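You operate a simulated robot arm through the tools that you are given. There is no shell and no other tool.

You run a simulated two-armed robot. Do the job below in one go: nothing can be reset, and whatever is moved stays where it is left.

JOB
Tape the small grey core all round on the small round plate.
Fine: tighten the blue lever, swing the green arm in, turn the hand wheel, swing the arm out. Where these are worked on the way, their far stop is far enough and under half their travel is too little: green arm.
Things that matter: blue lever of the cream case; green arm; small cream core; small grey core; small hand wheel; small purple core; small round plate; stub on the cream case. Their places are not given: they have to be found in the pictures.

It is judged by the outcome, as a careful person would: the job done as asked, and still so three seconds after it is handed in. It fails if anything else is knocked over, pushed out of place, dropped, spilled or broken.

ROBOT AND FRAMES
Two 7-joint arms with fingered hands on one trunk that stands fixed in place. Base frame: the origin is at the foot of the trunk, x ahead of it, y to its left, z up; the work surface is at about z = 800. Lengths are in mm, angles in rad, forces in N, time in s.
The left shoulder is at [30, 119, 994], the right one opposite. With the tool pointing down near the work surface each hand reaches from about 380 to 780 mm from the base axis, measured 20 degrees to its own side. Payload 3.8 kg a hand.
The TCP of each hand is the grasp point between the finger pads, 25 mm short of the fingertips. In the tool frame z runs along the fingers and y along their closing line. The gripper opens to 88 mm; its body begins 29 mm behind the TCP. The gripper is a hand of 4 fingers: y runs from the thumb to the fingers, the wrist lies at [-13, -106, -174] in the tool frame.
Orientation is that of the tool frame in the base frame, as a unit quaternion [x, y, z, w]. With the fingers straight down and the wrist toward the robot, the tool's x, y and z point along [0, 1, 0], [1, 0, 0] and [0, 0, -1] of the base frame.

CONTROLS
- The arms move only by the tool nudge_tool. It takes "left_series", "right_series" or both (then of equal length, played together; a hand with none holds still); each is a list of rows, each a list of 2 entries, a list of its own where there are three numbers: the shift along the base's x, y, z in units of 20 mm (1.0 is 20 mm), then the turn, a rotation vector about the base's x, y, z in units of 5 degrees (1.0 is 5 degrees). In form: [[[dx, dy, dz], [ax, ay, az]], ...]. A call has 1 to 20 rows; each row shifts and turns the commanded pose from where the row before left it. A call with a number of a shift or a turn outside -1 to 1 is refused whole. A row lasts 0.2 s, in which the tool goes at most 50 mm and 0.15 rad; a call with a longer step from one row to the next is refused whole. Where a pose cannot be reached the arm comes as near as it can. A force on the tool above 40 N (or 10 N above the force at the start of the call, whichever is more), or a blocked arm, ends the call early, and 0.2 s more pass. In this call time passes only in rows, and 0.2 s behind the last. The reply holds the time, the measured pose of the TCP, the force on the tool along the base axes, the opening and the grip force, in the units named above and with some noise, with the torque about the TCP (base axes, N m) and any sound that the robot's microphone picked up, and new pictures: "pictures" is both (left out), scene, wrist or none (wrist: the cameras of the hands that moved).
- Cameras (640 x 400 px; columns grow to the right, rows downward): "scene" is now at [66, 18.1, 1543]; the picture's right is [0.21, -0.98, 0.00], its down [-0.71, -0.15, -0.69] and it looks along [0.68, 0.14, -0.72] (base axes); focal length 349 px, centre (320, 200). "left" rides on the left gripper at [-64, -83, -98] in its tool frame; the picture's right is [-0.62, -0.37, 0.69], its down [0.71, -0.63, 0.30] and it looks along [0.32, 0.68, 0.65] (tool axes); focal length 265 px, centre (320, 200). "right" rides on the right gripper at [64, -83, -98] in its tool frame; the picture's right is [-0.62, 0.37, -0.69], its down [-0.71, -0.63, 0.30] and it looks along [-0.32, 0.68, 0.65] (tool axes); focal length 265 px, centre (320, 200).
- move_column(by): moves the trunk up (or, below 0, down) by that many mm; the arms and the scene camera ride with it, the base frame stays. It gives what a move gives, with no picture.
- finger_targets(index, middle, ring, thumb_bend, thumb_turn, hand): sets how far each is bent, from 0 (flat) to 100 (curled in); at 30 the hand is open as for a grip, at 70 the pads meet at the TCP. One left out holds its place. A second passes; each finger stops where it meets its share of the squeeze, and holds until it gets a number again. It is the only way to open and close the hand. It gives what a move gives, with no picture; readings hold the bend of each and the force on the fingers (four entries, about 0 where the hand has none), thumb and palm. thumb_turn goes from beside the hand (0) to across from the fingers (100), as for a grip.
- aim_head(pan, tilt): turns the head with the scene camera to pan (to the left, within 2.094 rad either way) and tilt (down, from -0.506 to 1.204), counted from straight ahead of the robot. It gives what a move gives, and a new picture of the scene camera.
- pixel_to_xyz(camera, pixels): for up to 12 pixels [column, row] of the newest picture of that camera ("zoom" is the newest enlarged one), the place [x, y, z] in the base frame of the surface seen there, good to about 2 mm, but the place of the scene camera against the robot may be out by one fixed shift of up to 12 mm in any direction. The clock stands still meanwhile.
- enlarge(camera, box): a new picture of the part [left, top, right, bottom] of that camera's present view, enlarged. The clock stands still meanwhile.
- sign_off(): hands the job in; it is judged then, once.

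Leave the grippers open and the arms clear of the work at the hand-in unless told otherwise.

The tools are called after "Call:" as name(argument=value, ...) on one line, values as JSON. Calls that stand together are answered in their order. nudge_tool: Moves the arms, as the interface text tells. Its arguments: {"type":"object","properties":{"left_series":{"type":"array","items":{"type":"array"}},"right_series":{"type":"array","items":{"type":"array"}},"pictures":{"type":"string","enum":["both","scene","wrist","none"]}},"required":[]} The other tools are called the same way: move_column (by) moves the trunk up or down; finger_targets (index, middle, ring, thumb_bend, thumb_turn, hand) moves the fingers one by one; aim_head (pan, tilt) turns the head that bears the scene camera; pixel_to_xyz (camera, pixels) gives the place of the surface under pixels of a picture; enlarge (camera, box) takes an enlarged picture of a part of a camera's view; sign_off () hands the job in.

At the start:

```text
t: 0.0
left_tcp_pos: [546.3, 253.3, 1066.9]
left_tool_rot: [0.708, 0.706, 0.001, 0.0]
left_wrist_force: [0.4, 0.6, 0.0]
left_torque: [0.01, 0.02, -0.03]
left_gripper_width: 87.8
left_grasp_force: 0.1
left_shape: jaw
left_bend: [30.0, 30.0, 30.0, 30.0, 98.0]
left_finger forces: [0.0, 0.0, 0.0, 0.0, 0.0, 0.0]
right_tcp_pos: [520.5, -169.6, 1155.6]
right_tool_rot: [0.707, 0.707, 0.0, 0.0]
right_wrist_force: [-0.8, -0.9, -0.2]
right_torque: [0.0, -0.02, 0.02]
right_gripper_width: 87.6
right_grasp_force: 0.0
right_shape: jaw
right_bend: [30.0, 30.0, 30.0, 30.0, 98.0]
right_finger forces: [0.0, 0.0, 0.0, 0.0, 0.0, 0.0]
trunk travel left (down, up): [-150.0, 440.0]
head pan, tilt (commanded): [0.209, 0.806]
```

scene: 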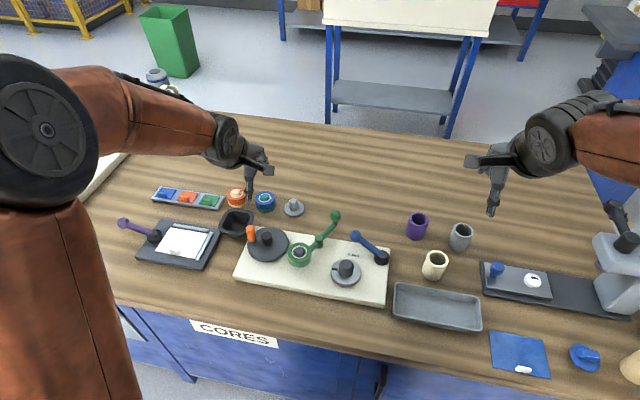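
right: 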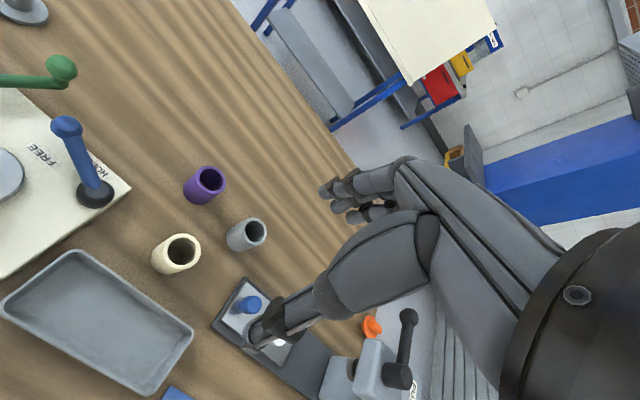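
left: 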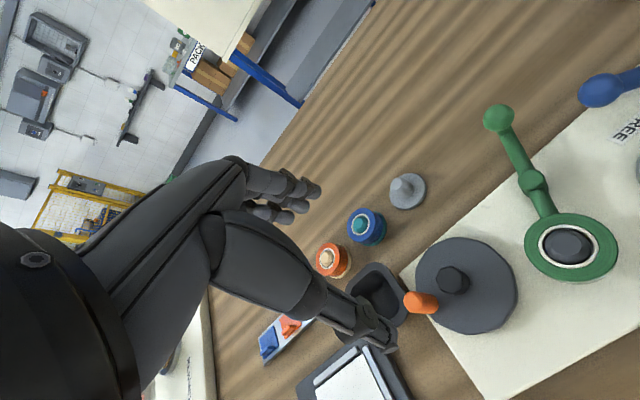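

I see a cream board with a dark hand wheel (orange knob) at about (267,243), a green arm with a roll at about (300,255), a blue lever at about (370,248), and a round stub/plate at about (346,270). Cores (purple, grey, cream) stand to the right. I take enlarged views to understand it.

Call:
enlarge(camera="scene", box=[220, 190, 400, 310])

Call:
enlarge(camera="scene", box=[380, 190, 640, 390])

Call:
enlarge(camera="scene", box=[100, 160, 320, 290])

```text
3.33 times, centred on (310, 250) of scene
```

zoom: 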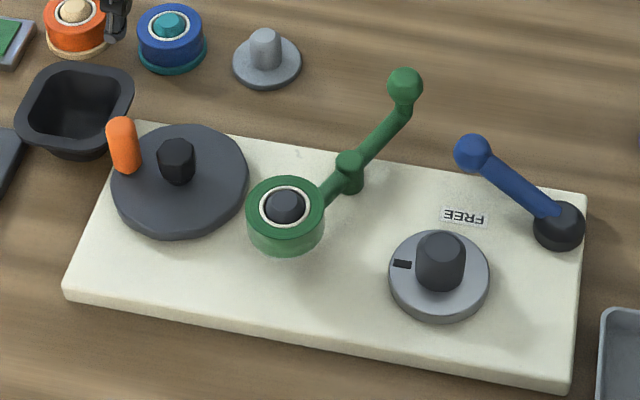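

```text
2.00 times, centred on (510, 290) of scene
```

zoom: 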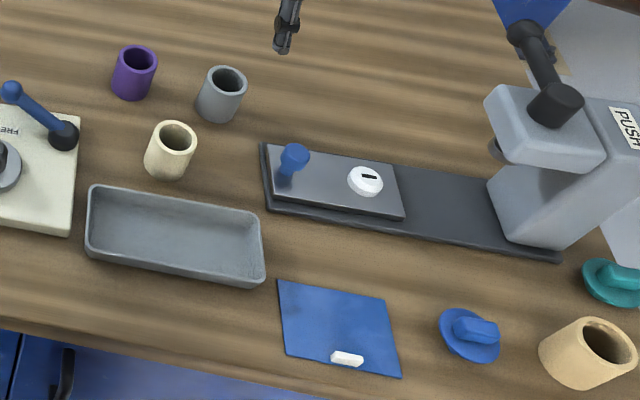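

```text
2.91 times, centred on (210, 225) of scene
```

zoom: 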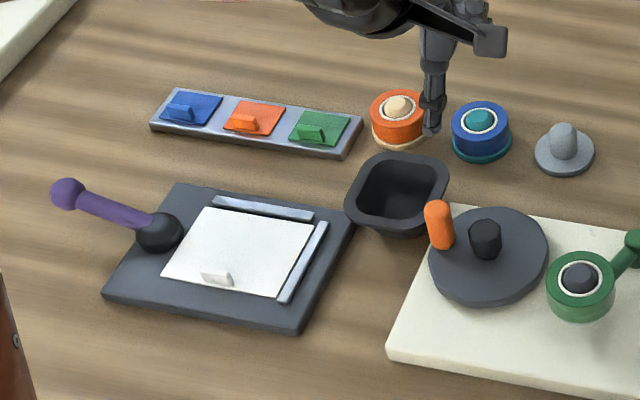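

I look closer at the labels by the lever in the right wrist camera and at the round plates.

Call:
enlarge(camera="right", box=[0, 30, 200, 280])

Call:
enlarge(camera="left", box=[300, 60, 640, 360])

Call:
enlarge(camera="scene", box=[215, 180, 325, 240])

Call:
enlarge(camera="scene", box=[320, 220, 410, 310])

```text
1.60 times, centred on (100, 155) of right
```

zoom: 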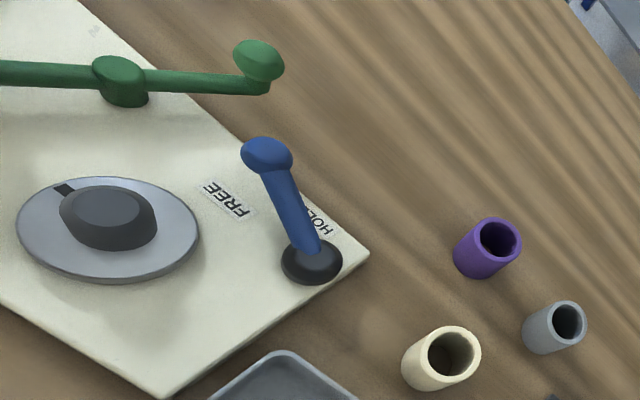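

```text
1.33 times, centred on (470, 210) of left
```

zoom: 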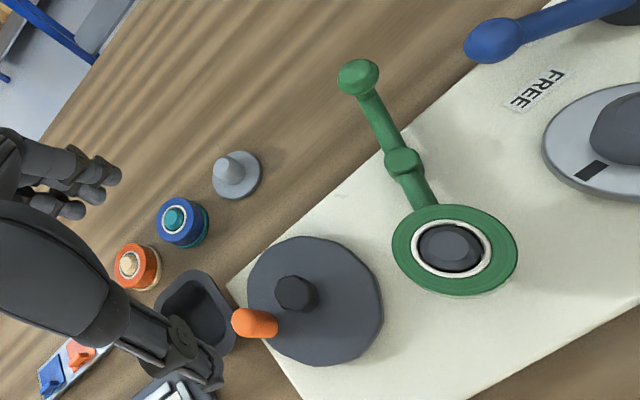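

```text
5.82 times, centred on (270, 210) of scene
```

zoom: 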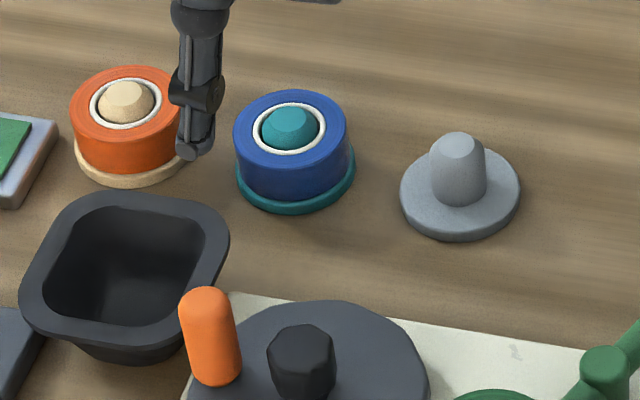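

```text
4.44 times, centred on (365, 265) of scene
```

zoom: 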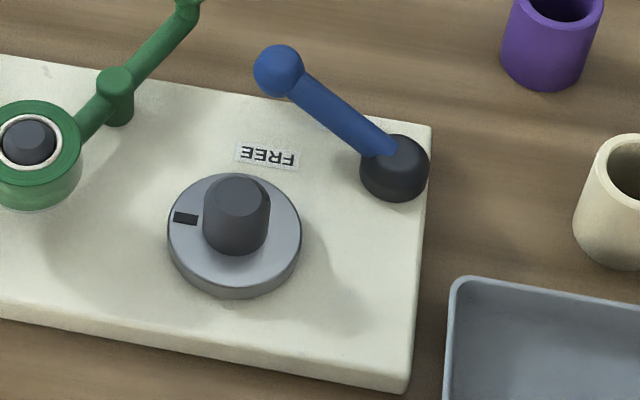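

I measure key points: stub, turntable disc, lever base and ball, arm pivot, handle and roll, wheel axis and knob, round plate, cores.

Call:
pixel_to_xyz(camera="zoom", pixels=[[240, 195], [188, 219], [290, 260], [278, 70], [395, 150], [267, 155], [113, 80], [28, 140], [30, 205], [190, 5], [90, 230], [410, 380]])

Call:
pixel_to_xyz(camera="scene", pixels=[[267, 236], [250, 232], [270, 255], [336, 215], [300, 251], [292, 203], [294, 213], [417, 215], [461, 230], [434, 257], [417, 236], [460, 250]])

```text
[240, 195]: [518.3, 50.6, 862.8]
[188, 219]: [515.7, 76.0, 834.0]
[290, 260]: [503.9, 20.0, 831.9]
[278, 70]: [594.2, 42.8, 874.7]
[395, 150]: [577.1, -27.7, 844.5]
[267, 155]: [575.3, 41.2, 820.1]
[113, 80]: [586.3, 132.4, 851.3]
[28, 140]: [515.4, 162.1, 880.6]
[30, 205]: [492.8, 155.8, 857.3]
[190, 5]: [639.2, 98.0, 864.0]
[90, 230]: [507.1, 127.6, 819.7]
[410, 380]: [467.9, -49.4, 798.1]
```

```text
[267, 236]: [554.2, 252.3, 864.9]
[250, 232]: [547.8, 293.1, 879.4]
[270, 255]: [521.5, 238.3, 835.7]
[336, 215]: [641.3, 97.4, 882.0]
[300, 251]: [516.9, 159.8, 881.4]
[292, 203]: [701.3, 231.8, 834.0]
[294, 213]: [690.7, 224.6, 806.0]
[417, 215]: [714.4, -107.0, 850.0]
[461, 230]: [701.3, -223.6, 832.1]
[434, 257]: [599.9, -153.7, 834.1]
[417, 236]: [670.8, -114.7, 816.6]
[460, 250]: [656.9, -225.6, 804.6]
```

To calibrate the scene camera's fixed shift, I compare the same points seen by the wrist cameras: FREE label, cores, wheel nut, round plate's post.

Call:
enlarge(camera="left", box=[380, 140, 640, 340])

Call:
pixel_to_xyz(camera="left", pixels=[[453, 276], [403, 183], [497, 118], [568, 242], [533, 181], [407, 200], [600, 88], [626, 135], [418, 302]])

Call:
pixel_to_xyz(camera="right", pixels=[[42, 154], [67, 127], [95, 187], [60, 68], [211, 178], [256, 231], [182, 248], [208, 168]])

```text
2.00 times, centred on (510, 240) of left
```

zoom: 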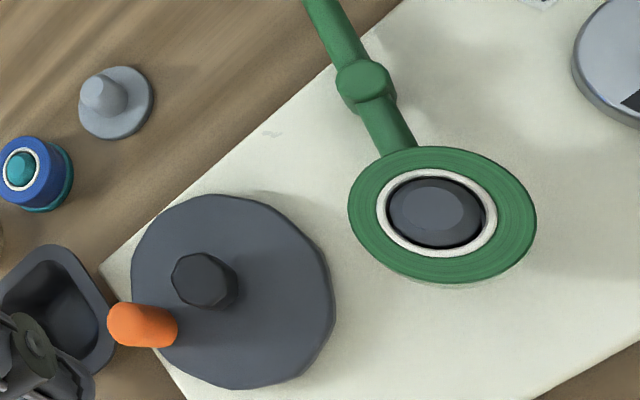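

```text
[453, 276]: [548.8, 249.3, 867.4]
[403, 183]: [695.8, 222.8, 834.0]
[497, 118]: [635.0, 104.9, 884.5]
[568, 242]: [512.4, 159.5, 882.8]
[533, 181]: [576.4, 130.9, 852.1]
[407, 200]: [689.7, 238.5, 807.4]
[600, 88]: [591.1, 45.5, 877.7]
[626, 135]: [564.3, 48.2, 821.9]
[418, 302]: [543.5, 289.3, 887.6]
```

```text
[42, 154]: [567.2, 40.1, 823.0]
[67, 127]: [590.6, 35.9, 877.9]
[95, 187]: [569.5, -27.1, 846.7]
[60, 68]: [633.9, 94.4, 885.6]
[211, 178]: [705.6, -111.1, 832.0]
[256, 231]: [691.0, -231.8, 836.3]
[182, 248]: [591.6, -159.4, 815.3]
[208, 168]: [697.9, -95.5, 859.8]
```

The scene camera reads about (+6, +2, −3) mm off from the wrist cameras, so I trust the wrist cameras. Next I look closely at the cores and at the HOLD label to get sizes.

Call:
enlarge(camera="right", box=[140, 150, 290, 290])

Call:
pixel_to_xyz(camera="right", pixels=[[102, 166], [105, 180], [60, 165], [38, 146]])

Call:
pixel_to_xyz(camera="scene", pixels=[[452, 229], [470, 231], [461, 224], [461, 236], [424, 256], [445, 257], [434, 251], [434, 263]])

```text
2.86 times, centred on (215, 220) of right
```

zoom: 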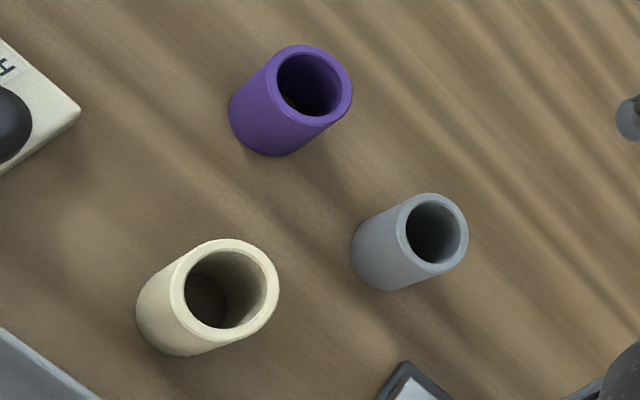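

```text
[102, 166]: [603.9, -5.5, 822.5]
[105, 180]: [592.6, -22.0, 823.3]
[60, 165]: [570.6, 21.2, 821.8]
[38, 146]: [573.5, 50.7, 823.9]
```

```text
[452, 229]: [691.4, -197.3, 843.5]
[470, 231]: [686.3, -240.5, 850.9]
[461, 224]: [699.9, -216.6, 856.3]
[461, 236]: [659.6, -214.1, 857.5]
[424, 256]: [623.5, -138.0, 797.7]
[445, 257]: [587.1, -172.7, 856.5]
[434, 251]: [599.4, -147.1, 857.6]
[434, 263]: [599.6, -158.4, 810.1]
```

Call:
pixel_to_xyz(camera="zoom", pixels=[[433, 198], [463, 235], [433, 270], [402, 235], [280, 70], [346, 90], [290, 117], [175, 290], [274, 285], [230, 243], [365, 265], [8, 68]])

```text
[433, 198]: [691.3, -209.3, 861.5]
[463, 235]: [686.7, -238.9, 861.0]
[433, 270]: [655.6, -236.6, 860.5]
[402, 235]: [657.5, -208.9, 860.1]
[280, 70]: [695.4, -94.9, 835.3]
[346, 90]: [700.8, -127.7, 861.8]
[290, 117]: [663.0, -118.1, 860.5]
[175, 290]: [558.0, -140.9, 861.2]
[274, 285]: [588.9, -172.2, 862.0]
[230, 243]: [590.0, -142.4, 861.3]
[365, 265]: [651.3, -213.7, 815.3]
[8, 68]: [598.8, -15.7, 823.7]
```

Grey core: top at z≈861, centre about (673, −223), diameter about 44, height about 60. HOLD label at about (601, −10), FREE at (567, 40), so the lever must swing from pointing left to pointing away. I bring the right hand above the grey core, staying high at z≈960.

Call:
nudge_tool(right_series=[[[0.76, -0.267, -0.98], [0, 0, 0]], [[0.76, -0.267, -0.98], [0, 0, 0]], [[0.76, -0.267, -0.98], [0, 0, 0]], [[0.76, -0.267, -0.98], [0, 0, 0]], [[0.76, -0.267, -0.98], [0, 0, 0]], [[0.76, -0.267, -0.98], [0, 0, 0]], [[0.76, -0.267, -0.98], [0, 0, 0]], [[0.76, -0.267, -0.98], [0, 0, 0]], [[0.76, -0.267, -0.98], [0, 0, 0]], [[0.76, -0.267, -0.98], [0, 0, 0]]], pictures="both")

```text
t: 2.2
left_tcp_pos: [547.6, 253.5, 1066.4]
left_tool_rot: [0.707, 0.708, -0.001, -0.001]
left_wrist_force: [0.6, -0.7, 0.1]
left_torque: [-0.01, -0.02, 0.02]
left_gripper_width: 87.5
left_grasp_force: 0.2
left_shape: jaw
left_bend: [30.0, 30.0, 30.0, 30.0, 98.0]
left_finger forces: [0.0, 0.0, 0.0, 0.0, 0.0, 0.0]
right_tcp_pos: [673.3, -222.5, 957.4]
right_tool_rot: [0.707, 0.707, -0.001, -0.001]
right_wrist_force: [0.2, -0.7, -0.4]
right_torque: [0.03, -0.01, -0.05]
right_gripper_width: 87.5
right_grasp_force: 0.1
right_shape: jaw
right_bend: [30.0, 30.0, 30.0, 30.0, 98.0]
right_finger forces: [0.1, 0.0, 0.0, 0.0, 0.0, 0.0]
trunk travel left (down, up): [-150.0, 440.0]
head pan, tilt (commanded): [0.209, 0.806]
```

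scene: 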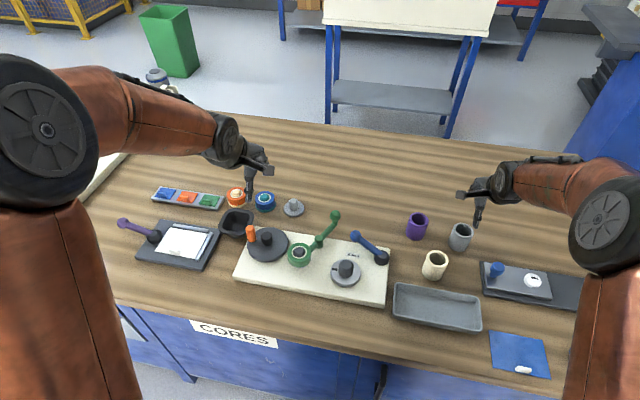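
right: 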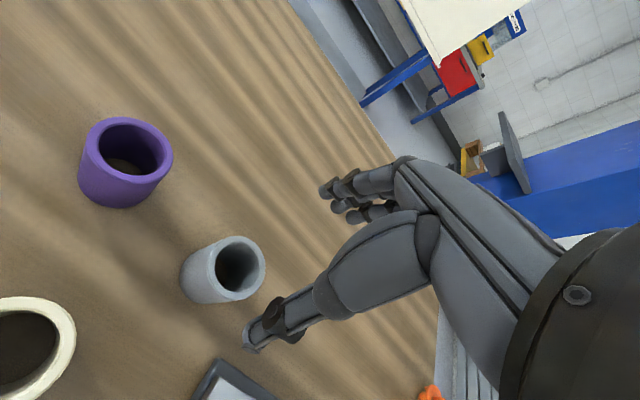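

The right hand is at z≈957 over the core. I measure the grey core's rim again from this nearer wrist picture.

Call:
enlarge(camera="right", box=[160, 210, 320, 310])

```text
4.00 times, centred on (240, 260) of right
```

zoom: 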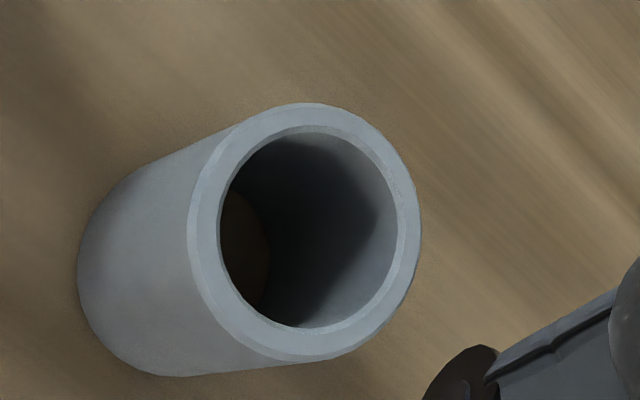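

Call:
pixel_to_xyz(camera="zoom", pixels=[[303, 118], [395, 175], [405, 275], [320, 345], [230, 300], [208, 210], [235, 145], [370, 330], [300, 110], [412, 230], [325, 353], [195, 240]])

```text
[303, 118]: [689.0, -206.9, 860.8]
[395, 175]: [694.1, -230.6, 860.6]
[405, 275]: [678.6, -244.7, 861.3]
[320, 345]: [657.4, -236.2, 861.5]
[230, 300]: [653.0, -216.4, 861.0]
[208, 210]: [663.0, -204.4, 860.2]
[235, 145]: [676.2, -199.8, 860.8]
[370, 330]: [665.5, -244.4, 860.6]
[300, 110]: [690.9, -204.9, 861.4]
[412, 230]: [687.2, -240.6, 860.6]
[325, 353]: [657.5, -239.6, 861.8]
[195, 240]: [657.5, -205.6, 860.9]
```

The grey core's centre is (673, −223), outer diameter about 48, rim at z≈861; the hand is already above it. I descend 113 mm to z≈844 with the hand open.

Call:
nudge_tool(right_series=[[[0, 0, -0.95], [0, 0, 0]], [[0, 0, -0.95], [0, 0, 0]], [[0, 0, -0.95], [0, 0, 0]], [[0, 0, -0.95], [0, 0, 0]], [[0, 0, -0.95], [0, 0, 0]], [[0, -0.02, -0.92], [0, 0, 0]]], pictures="both")

```text
t: 3.6
left_tcp_pos: [545.9, 255.1, 1067.0]
left_tool_rot: [0.707, 0.707, 0.0, 0.0]
left_wrist_force: [-0.3, 0.2, 0.2]
left_torque: [-0.03, -0.03, 0.01]
left_gripper_width: 87.3
left_grasp_force: 0.2
left_shape: jaw
left_bend: [30.0, 30.0, 30.0, 30.0, 98.0]
left_finger forces: [0.0, 0.0, 0.0, 0.1, 0.0, 0.1]
right_tcp_pos: [673.3, -222.7, 845.2]
right_tool_rot: [0.707, 0.707, 0.0, 0.0]
right_wrist_force: [-0.4, -0.1, -0.4]
right_torque: [0.02, -0.01, 0.0]
right_gripper_width: 87.7
right_grasp_force: 0.1
right_shape: jaw
right_bend: [30.0, 30.0, 30.0, 30.0, 98.0]
right_finger forces: [0.0, 0.0, 0.1, 0.0, 0.0, 0.0]
trunk travel left (down, up): [-150.0, 440.0]
head pan, tilt (commanded): [0.209, 0.806]
```

scene: 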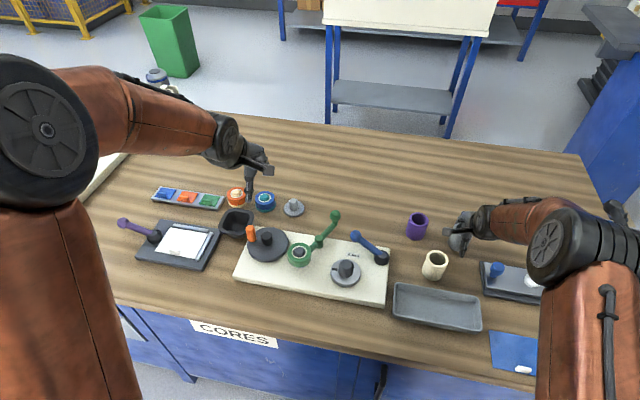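
right: 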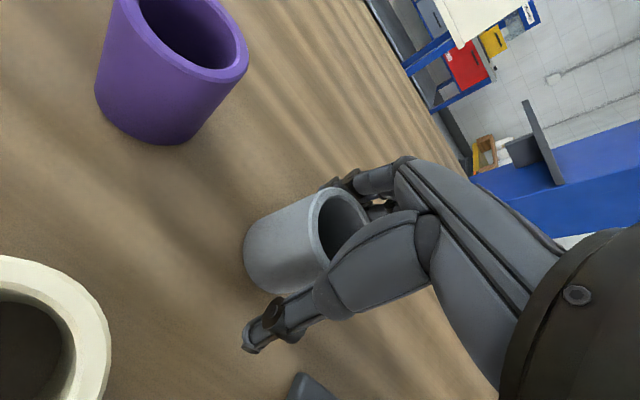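

The core sits between the thumb and the three fingers. I close the right hand on it.

Call:
finger_targets(hand="right", index=62, middle=62, ring=62, thumb_bend=62)

```text
t: 4.6
left_tcp_pos: [546.7, 254.1, 1068.5]
left_tool_rot: [0.707, 0.707, -0.001, -0.001]
left_wrist_force: [0.4, 0.2, -0.4]
left_torque: [0.0, -0.02, 0.01]
left_gripper_width: 87.6
left_grasp_force: 0.0
left_shape: jaw
left_bend: [30.0, 30.0, 30.0, 30.0, 98.0]
left_finger forces: [0.1, 0.0, 0.0, 0.1, 0.0, 0.0]
right_tcp_pos: [671.8, -223.6, 844.7]
right_tool_rot: [0.707, 0.707, 0.0, 0.0]
right_wrist_force: [-0.2, -0.8, 2.0]
right_torque: [-0.02, -0.09, 0.0]
right_gripper_width: 40.7
right_grasp_force: 11.7
right_shape: fingers
right_bend: [52.0, 55.0, 62.0, 52.0, 97.0]
right_finger forces: [6.8, 5.0, 0.0, 0.1, 11.4, 0.0]
trunk travel left (down, up): [-150.0, 440.0]
head pan, tilt (commanded): [0.209, 0.806]
```

The index, middle finger and thumb hold the core (about 11 N). I lift it by 40 mm and look.

Call:
nudge_tool(right_series=[[[0, 0, 0.5], [0, 0, 0]], [[0, 0, 0.75], [0, 0, 0]], [[0, 0, 0.75], [0, 0, 0]]], pictures="both")

```text
t: 5.4
left_tcp_pos: [546.1, 254.4, 1068.0]
left_tool_rot: [0.707, 0.707, 0.0, 0.0]
left_wrist_force: [0.1, -0.3, -0.1]
left_torque: [0.0, 0.04, 0.02]
left_gripper_width: 87.3
left_grasp_force: 0.0
left_shape: jaw
left_bend: [30.0, 30.0, 30.0, 30.0, 98.0]
left_finger forces: [0.0, 0.0, 0.0, 0.0, 0.0, 0.1]
right_tcp_pos: [671.4, -221.1, 886.0]
right_tool_rot: [0.706, 0.708, -0.001, -0.001]
right_wrist_force: [1.9, -0.5, -1.2]
right_torque: [-0.02, 0.01, 0.03]
right_gripper_width: 40.8
right_grasp_force: 11.7
right_shape: fingers
right_bend: [52.0, 56.0, 62.0, 52.0, 96.0]
right_finger forces: [6.6, 4.7, 0.0, 0.0, 11.3, 0.0]
trunk travel left (down, up): [-150.0, 440.0]
head pan, tilt (commanded): [0.209, 0.806]
```

scene: 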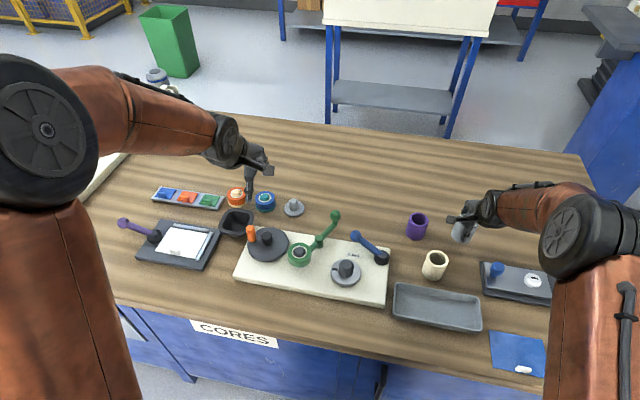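
right: 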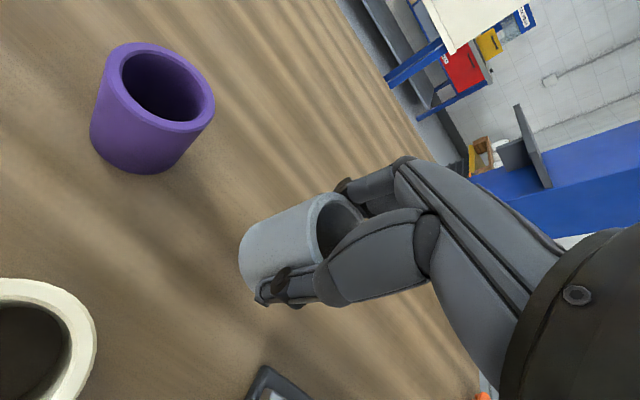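

The core is held upright. I raise it to about z=966 first (to clear the purple and cream cores), then carry it toward the stub while turning the hand 75° about the vertical so that the wrist lies to the right and fingers face left.

Call:
nudge_tool(right_series=[[[0, 0, 1], [0, 0, 0]], [[0, 0, 1], [0, 0, 0]], [[0, 0, 1], [0, 0, 0]], [[0, 0, 1], [0, 0, 0]], [[-0.57, 0.6, 0], [0, 0, 1]], [[-0.57, 0.6, 0], [0, 0, 1]], [[-0.57, 0.6, 0], [0, 0, 1]], [[-0.57, 0.6, 0], [0, 0, 1]], [[-0.57, 0.6, 0], [0, 0, 1]], [[-0.57, 0.6, 0], [0, 0, 1]], [[-0.57, 0.6, 0], [0, 0, 1]], [[-0.57, 0.6, 0], [0, 0, 1]], [[-0.57, 0.6, 0], [0, 0, 1]], [[-0.57, 0.6, 0], [0, 0, 1]], [[-0.57, 0.6, 0], [0, 0, 1]], [[-0.57, 0.6, 0], [0, 0, 1]], [[-0.57, 0.6, 0], [0, 0, 1]], [[-0.57, 0.6, 0], [0, 0, 1]], [[-0.57, 0.6, 0], [0, 0, 1]]], pictures="both")

```text
t: 9.4
left_tcp_pos: [546.0, 254.9, 1065.9]
left_tool_rot: [0.707, 0.707, 0.0, 0.0]
left_wrist_force: [0.7, -0.4, -0.3]
left_torque: [0.01, 0.0, 0.01]
left_gripper_width: 87.6
left_grasp_force: 0.1
left_shape: jaw
left_bend: [30.0, 30.0, 30.0, 30.0, 98.0]
left_finger forces: [0.0, 0.1, 0.0, 0.1, 0.1, 0.0]
right_tcp_pos: [502.8, -42.6, 965.3]
right_tool_rot: [0.13, 0.991, 0.0, 0.0]
right_wrist_force: [0.3, 0.4, -0.1]
right_torque: [-0.01, -0.01, 0.03]
right_gripper_width: 40.6
right_grasp_force: 11.4
right_shape: fingers
right_bend: [52.0, 56.0, 62.0, 52.0, 96.0]
right_finger forces: [6.6, 4.6, 0.0, 0.0, 11.1, 0.0]
trunk travel left (down, up): [-150.0, 440.0]
head pan, tilt (commanded): [0.209, 0.806]
```

scene: 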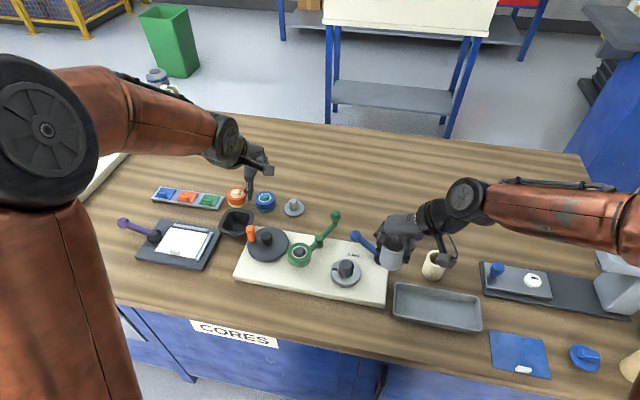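
right: 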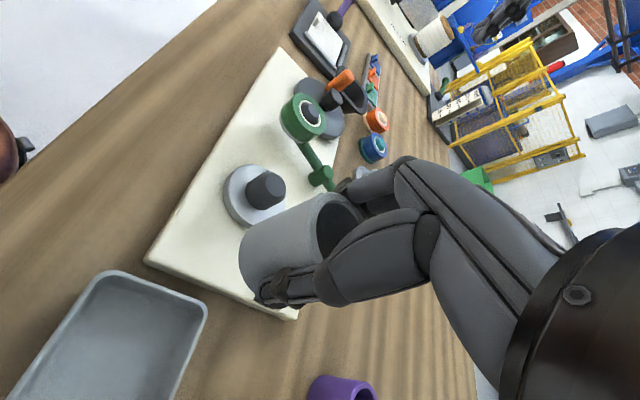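

The core is held near the stub. I enlarge the wrist view to measure stub and turntable, and the core in hand.

Call:
enlarge(camera="right", box=[200, 140, 360, 320])

Call:
enlarge(camera="scene", box=[320, 210, 460, 300])

```text
2.22 times, centred on (280, 230) of right
```

zoom: 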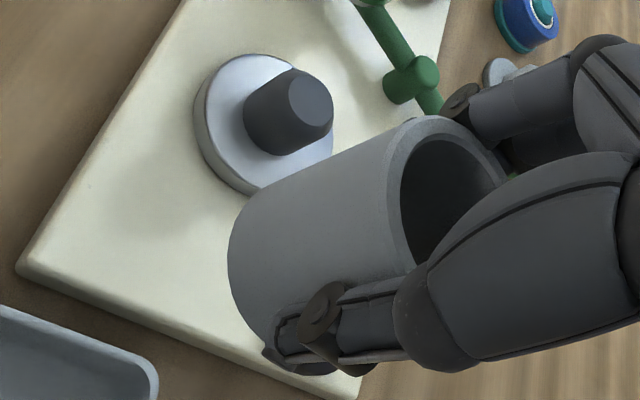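

```text
4.44 times, centred on (390, 255) of scene
```

zoom: 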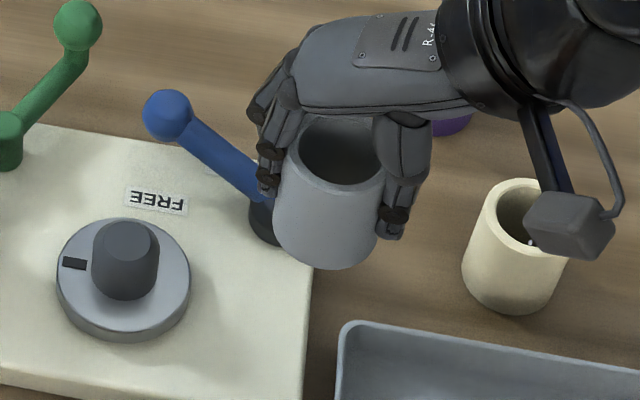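

I query both from the scene zoom (same camera, same shift for core and stub).

Call:
pixel_to_xyz(camera="zoom", pixels=[[62, 255], [185, 285], [100, 322], [160, 232], [125, 231], [103, 232], [150, 240], [125, 218], [125, 247], [125, 290], [75, 263], [95, 280]])

Call:
pixel_to_xyz(camera="zoom", pixels=[[292, 168], [330, 187], [370, 180], [310, 128], [355, 122], [300, 210], [330, 220], [360, 210], [300, 245], [330, 262], [360, 250], [340, 115]])

```text
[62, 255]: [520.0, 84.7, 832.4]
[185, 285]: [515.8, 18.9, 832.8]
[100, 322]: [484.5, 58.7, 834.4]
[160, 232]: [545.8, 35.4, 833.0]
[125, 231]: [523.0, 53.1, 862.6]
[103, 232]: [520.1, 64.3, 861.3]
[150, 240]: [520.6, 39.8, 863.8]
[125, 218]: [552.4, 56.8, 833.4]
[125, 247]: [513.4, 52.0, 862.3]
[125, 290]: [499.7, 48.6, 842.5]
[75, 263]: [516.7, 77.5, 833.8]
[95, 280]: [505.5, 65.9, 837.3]
```

```text
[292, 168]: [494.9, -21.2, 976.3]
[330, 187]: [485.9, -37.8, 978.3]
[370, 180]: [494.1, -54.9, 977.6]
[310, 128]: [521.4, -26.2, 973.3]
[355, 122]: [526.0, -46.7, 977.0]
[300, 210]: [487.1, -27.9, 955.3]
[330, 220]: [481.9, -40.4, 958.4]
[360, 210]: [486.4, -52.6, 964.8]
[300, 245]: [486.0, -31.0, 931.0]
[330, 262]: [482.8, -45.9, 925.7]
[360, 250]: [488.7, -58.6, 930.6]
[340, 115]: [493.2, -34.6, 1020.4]
```

In scene coordinates the turntable centre is about (518.4, 52) and the core's top centre about (507, −38.6), with the core seemingly leaning a few degrees. I check the lean using the wrist camera.

Call:
pixel_to_xyz(camera="right", pixels=[[312, 215], [300, 215], [285, 220], [270, 224], [255, 230], [248, 234], [310, 250], [295, 255], [280, 260], [265, 265], [250, 270], [243, 265]])

Call:
pixel_to_xyz(camera="right", pixels=[[322, 198], [334, 196], [317, 220], [319, 240], [345, 205], [268, 183], [258, 180], [272, 195], [226, 190], [240, 168], [255, 215], [232, 205]])

```text
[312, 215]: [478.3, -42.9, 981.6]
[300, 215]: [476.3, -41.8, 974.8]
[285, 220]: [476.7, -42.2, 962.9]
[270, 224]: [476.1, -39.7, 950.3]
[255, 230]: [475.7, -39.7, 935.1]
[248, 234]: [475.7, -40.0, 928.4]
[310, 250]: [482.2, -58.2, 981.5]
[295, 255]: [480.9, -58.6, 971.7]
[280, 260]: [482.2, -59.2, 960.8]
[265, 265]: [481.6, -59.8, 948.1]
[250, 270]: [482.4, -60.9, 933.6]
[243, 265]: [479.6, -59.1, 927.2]
```

```text
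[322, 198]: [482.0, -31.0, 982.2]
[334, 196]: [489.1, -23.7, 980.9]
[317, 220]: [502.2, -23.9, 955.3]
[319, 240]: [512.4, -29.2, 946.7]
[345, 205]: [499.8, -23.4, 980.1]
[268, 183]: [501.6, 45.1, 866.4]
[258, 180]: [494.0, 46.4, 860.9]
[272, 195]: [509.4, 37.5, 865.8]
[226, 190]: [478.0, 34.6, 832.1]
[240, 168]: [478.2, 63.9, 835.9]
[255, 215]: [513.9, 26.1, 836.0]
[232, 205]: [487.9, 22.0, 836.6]
```

I zoom more on the held core to measure its edges and lean.

Call:
enlarge(camera="scene", box=[365, 230, 425, 275])

```text
8.89 times, centred on (395, 252) of scene
```

zoom: 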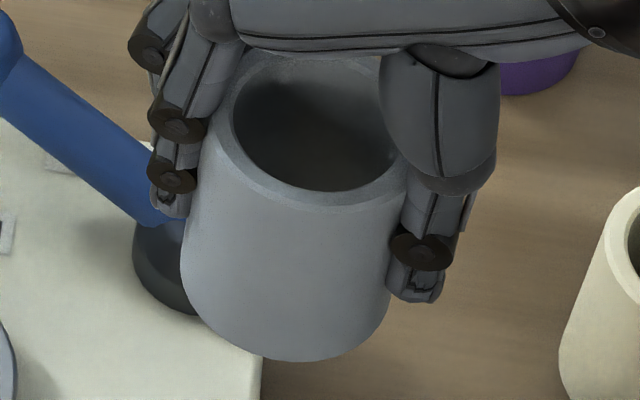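

Call:
pixel_to_xyz(camera="zoom", pixels=[[205, 160], [190, 225], [186, 275], [401, 190], [385, 250], [383, 310], [300, 215], [295, 260], [290, 340], [230, 140], [310, 195], [395, 165]])

```text
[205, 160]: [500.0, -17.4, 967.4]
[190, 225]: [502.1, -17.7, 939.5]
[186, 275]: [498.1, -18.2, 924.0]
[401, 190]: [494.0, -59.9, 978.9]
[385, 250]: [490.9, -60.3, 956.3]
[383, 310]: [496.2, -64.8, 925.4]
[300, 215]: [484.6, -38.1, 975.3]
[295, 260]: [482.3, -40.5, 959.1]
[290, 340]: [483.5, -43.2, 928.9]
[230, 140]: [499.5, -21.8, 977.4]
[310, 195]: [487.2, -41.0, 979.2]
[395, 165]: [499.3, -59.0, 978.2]
```

The core leans only about 2°. I correct this by 2.5° about x and move closer to the stub: +10 mm x, +40 mm y, −25 mm z, and then measure again.

Call:
nudge_tool(right_series=[[[0.25, 1, -0.4], [0.25, 0, 0]], [[0.25, 1, -0.4], [0.25, 0, 0]], [[0, 0, -0.45], [0, 0, 0]]], pictures="both")

Call:
enlarge(camera="right", box=[200, 160, 360, 320])

Call:
enlarge(camera="scene", box=[325, 220, 415, 290])

```text
t: 10.2
left_tcp_pos: [547.3, 252.6, 1067.6]
left_tool_rot: [0.707, 0.707, 0.0, 0.0]
left_wrist_force: [0.4, 0.2, -0.7]
left_torque: [0.01, 0.02, -0.03]
left_gripper_width: 87.4
left_grasp_force: 0.1
left_shape: jaw
left_bend: [30.0, 30.0, 30.0, 30.0, 98.0]
left_finger forces: [0.0, 0.0, 0.0, 0.1, 0.0, 0.1]
right_tcp_pos: [512.0, -1.2, 941.0]
right_tool_rot: [0.13, 0.991, 0.022, -0.002]
right_wrist_force: [-0.2, 0.6, -0.4]
right_torque: [0.01, 0.02, -0.02]
right_gripper_width: 40.2
right_grasp_force: 11.2
right_shape: fingers
right_bend: [52.0, 56.0, 62.0, 52.0, 96.0]
right_finger forces: [6.7, 4.7, 0.0, 0.0, 11.3, 0.0]
trunk travel left (down, up): [-150.0, 440.0]
head pan, tilt (commanded): [0.209, 0.806]
```

scene: 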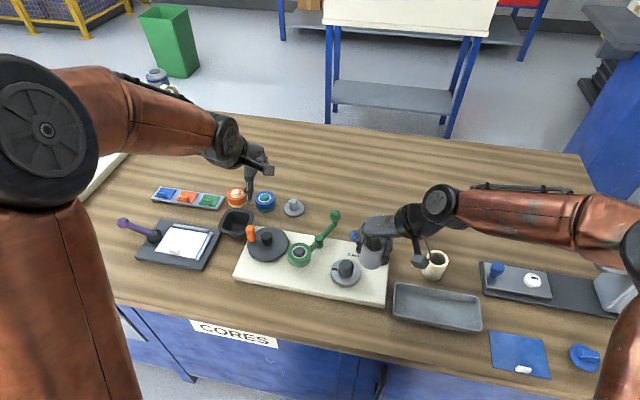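
right: 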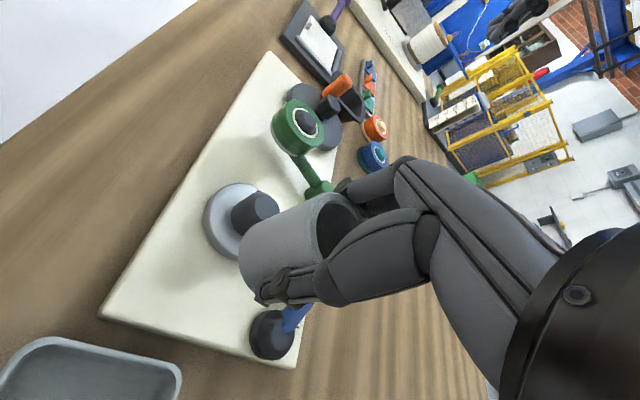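

```text
2.50 times, centred on (280, 240) of right
```

zoom: 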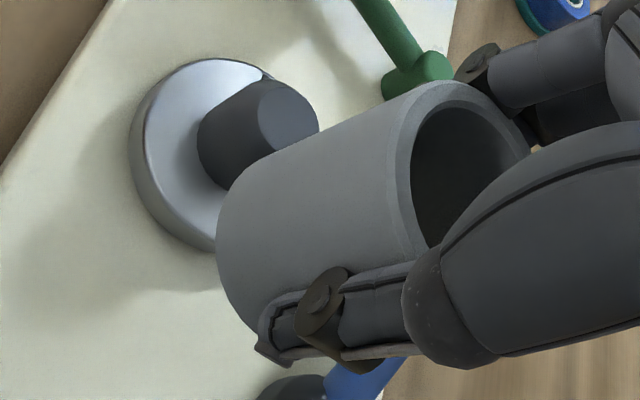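

```text
5.71 times, centred on (370, 255) of scene
```

zoom: 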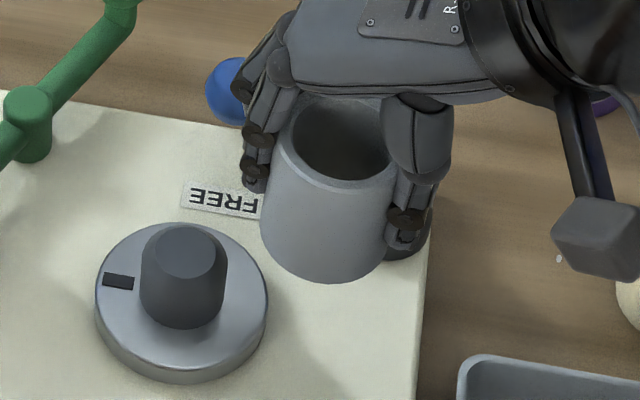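

Call:
pixel_to_xyz(camera="zoom", pixels=[[100, 285], [264, 290], [183, 364], [235, 245], [120, 340], [240, 345], [143, 290], [222, 290], [184, 322], [185, 250], [150, 250], [218, 250]])

Call:
pixel_to_xyz(camera="zoom", pixels=[[266, 215], [275, 180], [388, 215], [383, 250], [325, 278], [320, 190], [320, 235], [296, 265], [355, 270], [290, 160], [340, 183], [390, 175]])

Call:
pixel_to_xyz(camera="right", pixels=[[209, 225], [216, 200], [232, 186], [222, 243], [236, 250], [255, 187], [250, 197], [238, 205], [250, 240], [265, 225], [246, 265], [258, 265]])

```text
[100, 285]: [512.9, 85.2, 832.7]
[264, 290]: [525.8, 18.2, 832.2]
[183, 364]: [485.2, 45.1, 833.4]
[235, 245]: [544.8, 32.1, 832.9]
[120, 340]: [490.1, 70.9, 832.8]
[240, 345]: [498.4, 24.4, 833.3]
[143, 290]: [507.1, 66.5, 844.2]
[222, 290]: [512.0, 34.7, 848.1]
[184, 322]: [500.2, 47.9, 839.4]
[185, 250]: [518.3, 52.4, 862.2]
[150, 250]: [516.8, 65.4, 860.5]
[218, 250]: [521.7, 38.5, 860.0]
```

```text
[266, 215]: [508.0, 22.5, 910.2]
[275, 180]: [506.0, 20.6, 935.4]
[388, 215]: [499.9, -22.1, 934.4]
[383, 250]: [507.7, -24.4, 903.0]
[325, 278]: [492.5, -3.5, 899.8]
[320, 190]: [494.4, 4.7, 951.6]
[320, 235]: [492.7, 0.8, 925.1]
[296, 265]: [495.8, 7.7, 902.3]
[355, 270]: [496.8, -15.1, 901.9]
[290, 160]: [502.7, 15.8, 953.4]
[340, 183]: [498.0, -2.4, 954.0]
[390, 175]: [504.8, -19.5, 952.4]
```

```text
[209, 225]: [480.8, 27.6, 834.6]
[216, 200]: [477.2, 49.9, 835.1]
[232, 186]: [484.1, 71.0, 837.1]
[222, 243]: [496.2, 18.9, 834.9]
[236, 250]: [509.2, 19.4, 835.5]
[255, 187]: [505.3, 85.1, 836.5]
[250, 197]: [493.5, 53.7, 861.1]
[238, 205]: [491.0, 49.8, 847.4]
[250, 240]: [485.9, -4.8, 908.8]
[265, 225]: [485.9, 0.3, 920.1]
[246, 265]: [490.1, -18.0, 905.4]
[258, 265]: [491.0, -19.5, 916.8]
```

Scene fit: turntable centre (518.2, 51.8), stub radius 18.3; core centre about (515.5, −1.5) in the same frame. I shift the core by (+1.5, +53.5) to stand right above the stub, keeping the height (core bottom about 30 mm above the stub top).

Call:
nudge_tool(right_series=[[[0.03, 0.9, 0], [0, 0, 0]], [[0.03, 0.9, 0], [0, 0, 0]], [[0.02, 0.87, 0], [0, 0, 0]]], pictures="both")

Call:
enlarge(camera="right", box=[190, 160, 350, 320])

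Call:
enlarge(camera="scene", box=[310, 220, 390, 290])

```text
t: 11.0
left_tcp_pos: [547.6, 254.3, 1067.6]
left_tool_rot: [0.707, 0.707, 0.001, 0.0]
left_wrist_force: [-0.3, 0.1, -0.2]
left_torque: [0.03, -0.02, 0.01]
left_gripper_width: 87.6
left_grasp_force: 0.1
left_shape: jaw
left_bend: [30.0, 30.0, 30.0, 30.0, 98.0]
left_finger forces: [0.0, 0.0, 0.0, 0.0, 0.1, 0.1]
right_tcp_pos: [512.7, 51.5, 940.4]
right_tool_rot: [0.131, 0.991, 0.022, -0.002]
right_wrist_force: [0.0, -0.7, -0.5]
right_torque: [0.02, 0.03, 0.03]
right_gripper_width: 40.5
right_grasp_force: 11.3
right_shape: fingers
right_bend: [52.0, 56.0, 62.0, 52.0, 96.0]
right_finger forces: [6.6, 4.7, 0.0, 0.1, 11.2, 0.0]
trunk travel left (down, up): [-150.0, 440.0]
head pan, tilt (commanded): [0.209, 0.806]
```

scene: 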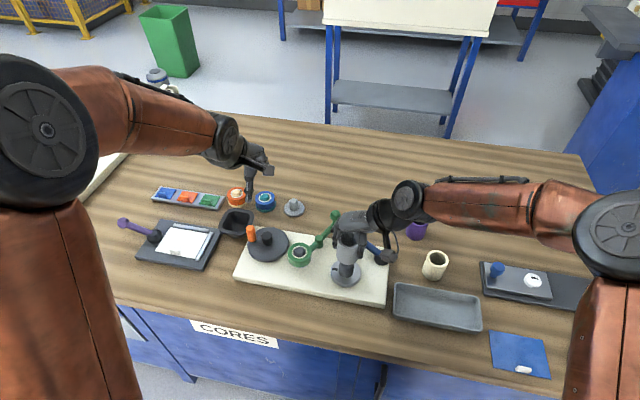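
right: 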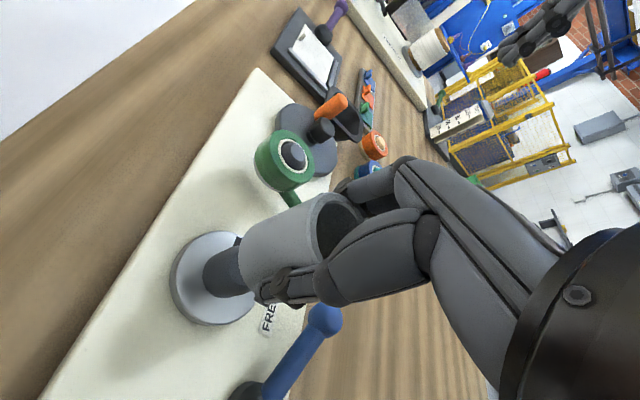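

```text
2.50 times, centred on (270, 240) of right
```

zoom: 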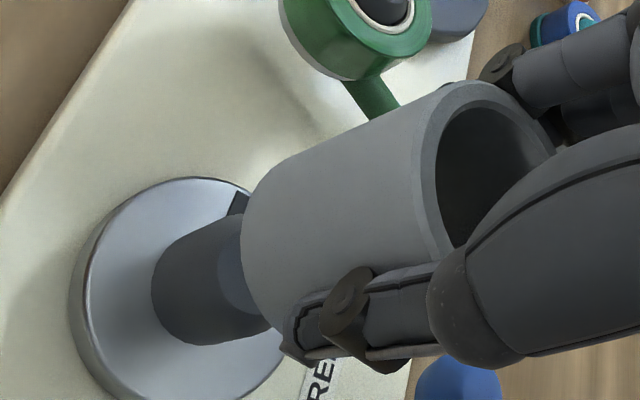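

```text
5.71 times, centred on (350, 255) of scene
```

zoom: 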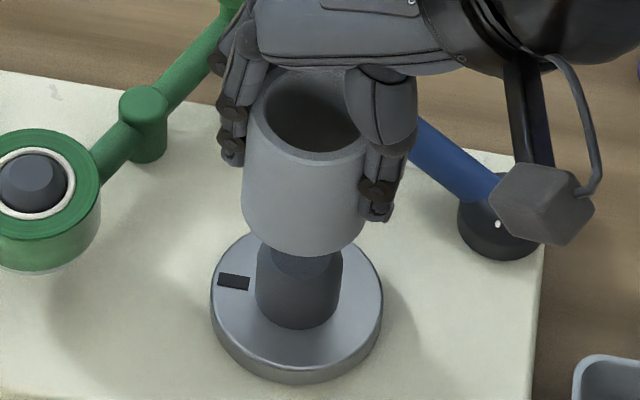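

I measure again: points on the core's side and on stub/turntable in both views.

Call:
pixel_to_xyz(camera="zoom", pixels=[[247, 190], [250, 150], [361, 210], [300, 190], [300, 225], [270, 235], [335, 245], [245, 215], [358, 232], [270, 160], [330, 165], [300, 245]])

Call:
pixel_to_xyz(camera="zoom", pixels=[[214, 290], [378, 300], [298, 370], [235, 345], [355, 350], [258, 290], [338, 290], [298, 325], [298, 285], [270, 310], [325, 310], [300, 262]])

Call:
pixel_to_xyz(camera="right", pixels=[[310, 205], [295, 210], [280, 215], [265, 222], [252, 228], [245, 250], [243, 240], [260, 260], [280, 255], [300, 250], [246, 262], [310, 240]])

Call:
pixel_to_xyz(camera="right", pixels=[[177, 270], [182, 250], [196, 238], [212, 233], [178, 290], [190, 308], [210, 319], [230, 318], [210, 255], [206, 270], [215, 285], [228, 290]])

```text
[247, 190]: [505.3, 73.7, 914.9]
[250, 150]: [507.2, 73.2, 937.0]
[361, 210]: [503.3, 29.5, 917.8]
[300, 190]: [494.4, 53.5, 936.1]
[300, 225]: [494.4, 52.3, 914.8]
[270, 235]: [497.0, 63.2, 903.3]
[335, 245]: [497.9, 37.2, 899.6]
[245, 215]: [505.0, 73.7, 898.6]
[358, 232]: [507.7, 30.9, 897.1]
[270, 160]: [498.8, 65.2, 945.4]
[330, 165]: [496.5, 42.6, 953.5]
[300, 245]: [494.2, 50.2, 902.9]
```

```text
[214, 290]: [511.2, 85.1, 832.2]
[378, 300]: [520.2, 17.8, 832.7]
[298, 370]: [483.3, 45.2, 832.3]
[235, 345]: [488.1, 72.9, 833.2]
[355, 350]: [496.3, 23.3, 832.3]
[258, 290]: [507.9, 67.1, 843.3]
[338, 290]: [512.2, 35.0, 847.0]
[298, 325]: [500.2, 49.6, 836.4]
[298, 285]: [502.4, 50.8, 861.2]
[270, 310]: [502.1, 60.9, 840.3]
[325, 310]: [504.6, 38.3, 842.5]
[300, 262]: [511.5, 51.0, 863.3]
```

```text
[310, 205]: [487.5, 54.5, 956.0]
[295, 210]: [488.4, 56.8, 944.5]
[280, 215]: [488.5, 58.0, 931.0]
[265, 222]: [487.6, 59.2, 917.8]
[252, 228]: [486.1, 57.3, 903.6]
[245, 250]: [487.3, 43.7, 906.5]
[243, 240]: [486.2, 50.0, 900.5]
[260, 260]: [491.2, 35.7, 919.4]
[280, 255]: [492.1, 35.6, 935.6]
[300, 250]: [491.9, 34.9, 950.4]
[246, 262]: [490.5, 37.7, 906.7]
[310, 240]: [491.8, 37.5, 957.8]
```

```text
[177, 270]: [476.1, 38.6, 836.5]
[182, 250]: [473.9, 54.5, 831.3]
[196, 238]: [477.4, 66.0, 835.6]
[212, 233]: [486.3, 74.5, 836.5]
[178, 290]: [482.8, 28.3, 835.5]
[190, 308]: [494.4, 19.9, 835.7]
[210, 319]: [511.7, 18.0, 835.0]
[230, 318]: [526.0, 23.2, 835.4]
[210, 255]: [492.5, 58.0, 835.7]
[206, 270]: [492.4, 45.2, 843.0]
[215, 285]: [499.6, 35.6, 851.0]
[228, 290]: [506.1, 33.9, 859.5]
```

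Core and stub agree within about 1 mm in both cameras. I lower by 40 mm in small steps so that the core enters over the tapered stub top.

Call:
nudge_tool(right_series=[[[0, 0, -0.5], [0, 0, 0]], [[0, 0, -0.5], [0, 0, 0]], [[0, 0, -0.5], [0, 0, 0]], [[0, 0, -0.25], [0, 0, 0]], [[0, 0, -0.25], [0, 0, 0]]], pictures="both")

Call:
enlarge(camera="scene", box=[310, 220, 390, 290])

```text
t: 12.2
left_tcp_pos: [546.0, 255.4, 1067.0]
left_tool_rot: [0.707, 0.707, 0.0, -0.001]
left_wrist_force: [-0.2, -0.4, 0.3]
left_torque: [-0.01, 0.0, -0.01]
left_gripper_width: 87.3
left_grasp_force: 0.1
left_shape: jaw
left_bend: [30.0, 30.0, 30.0, 30.0, 98.0]
left_finger forces: [0.0, 0.0, 0.0, 0.1, 0.1, 0.0]
right_tcp_pos: [513.9, 51.2, 902.3]
right_tool_rot: [0.13, 0.991, 0.021, -0.002]
right_wrist_force: [0.7, -0.3, 0.0]
right_torque: [0.0, 0.0, -0.02]
right_gripper_width: 40.7
right_grasp_force: 11.3
right_shape: fingers
right_bend: [52.0, 56.0, 62.0, 52.0, 96.0]
right_finger forces: [6.5, 4.5, 0.0, 0.0, 11.4, 0.0]
trunk travel left (down, up): [-150.0, 440.0]
head pan, tilt (commanded): [0.209, 0.806]
```

scene: 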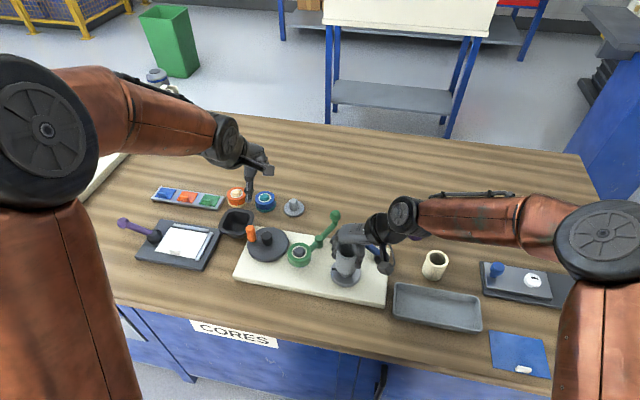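
right: 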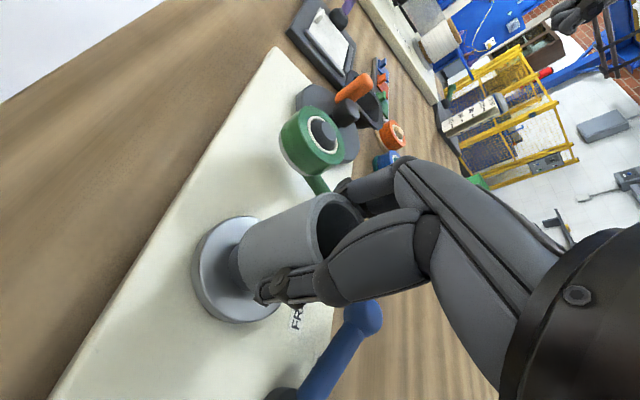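

```text
5.71 times, centred on (350, 255) of scene
```

zoom: 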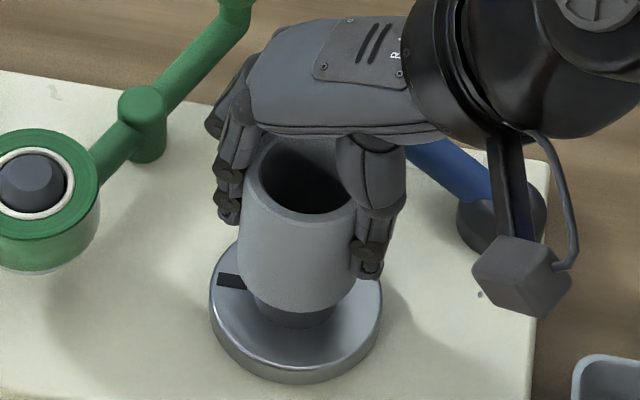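

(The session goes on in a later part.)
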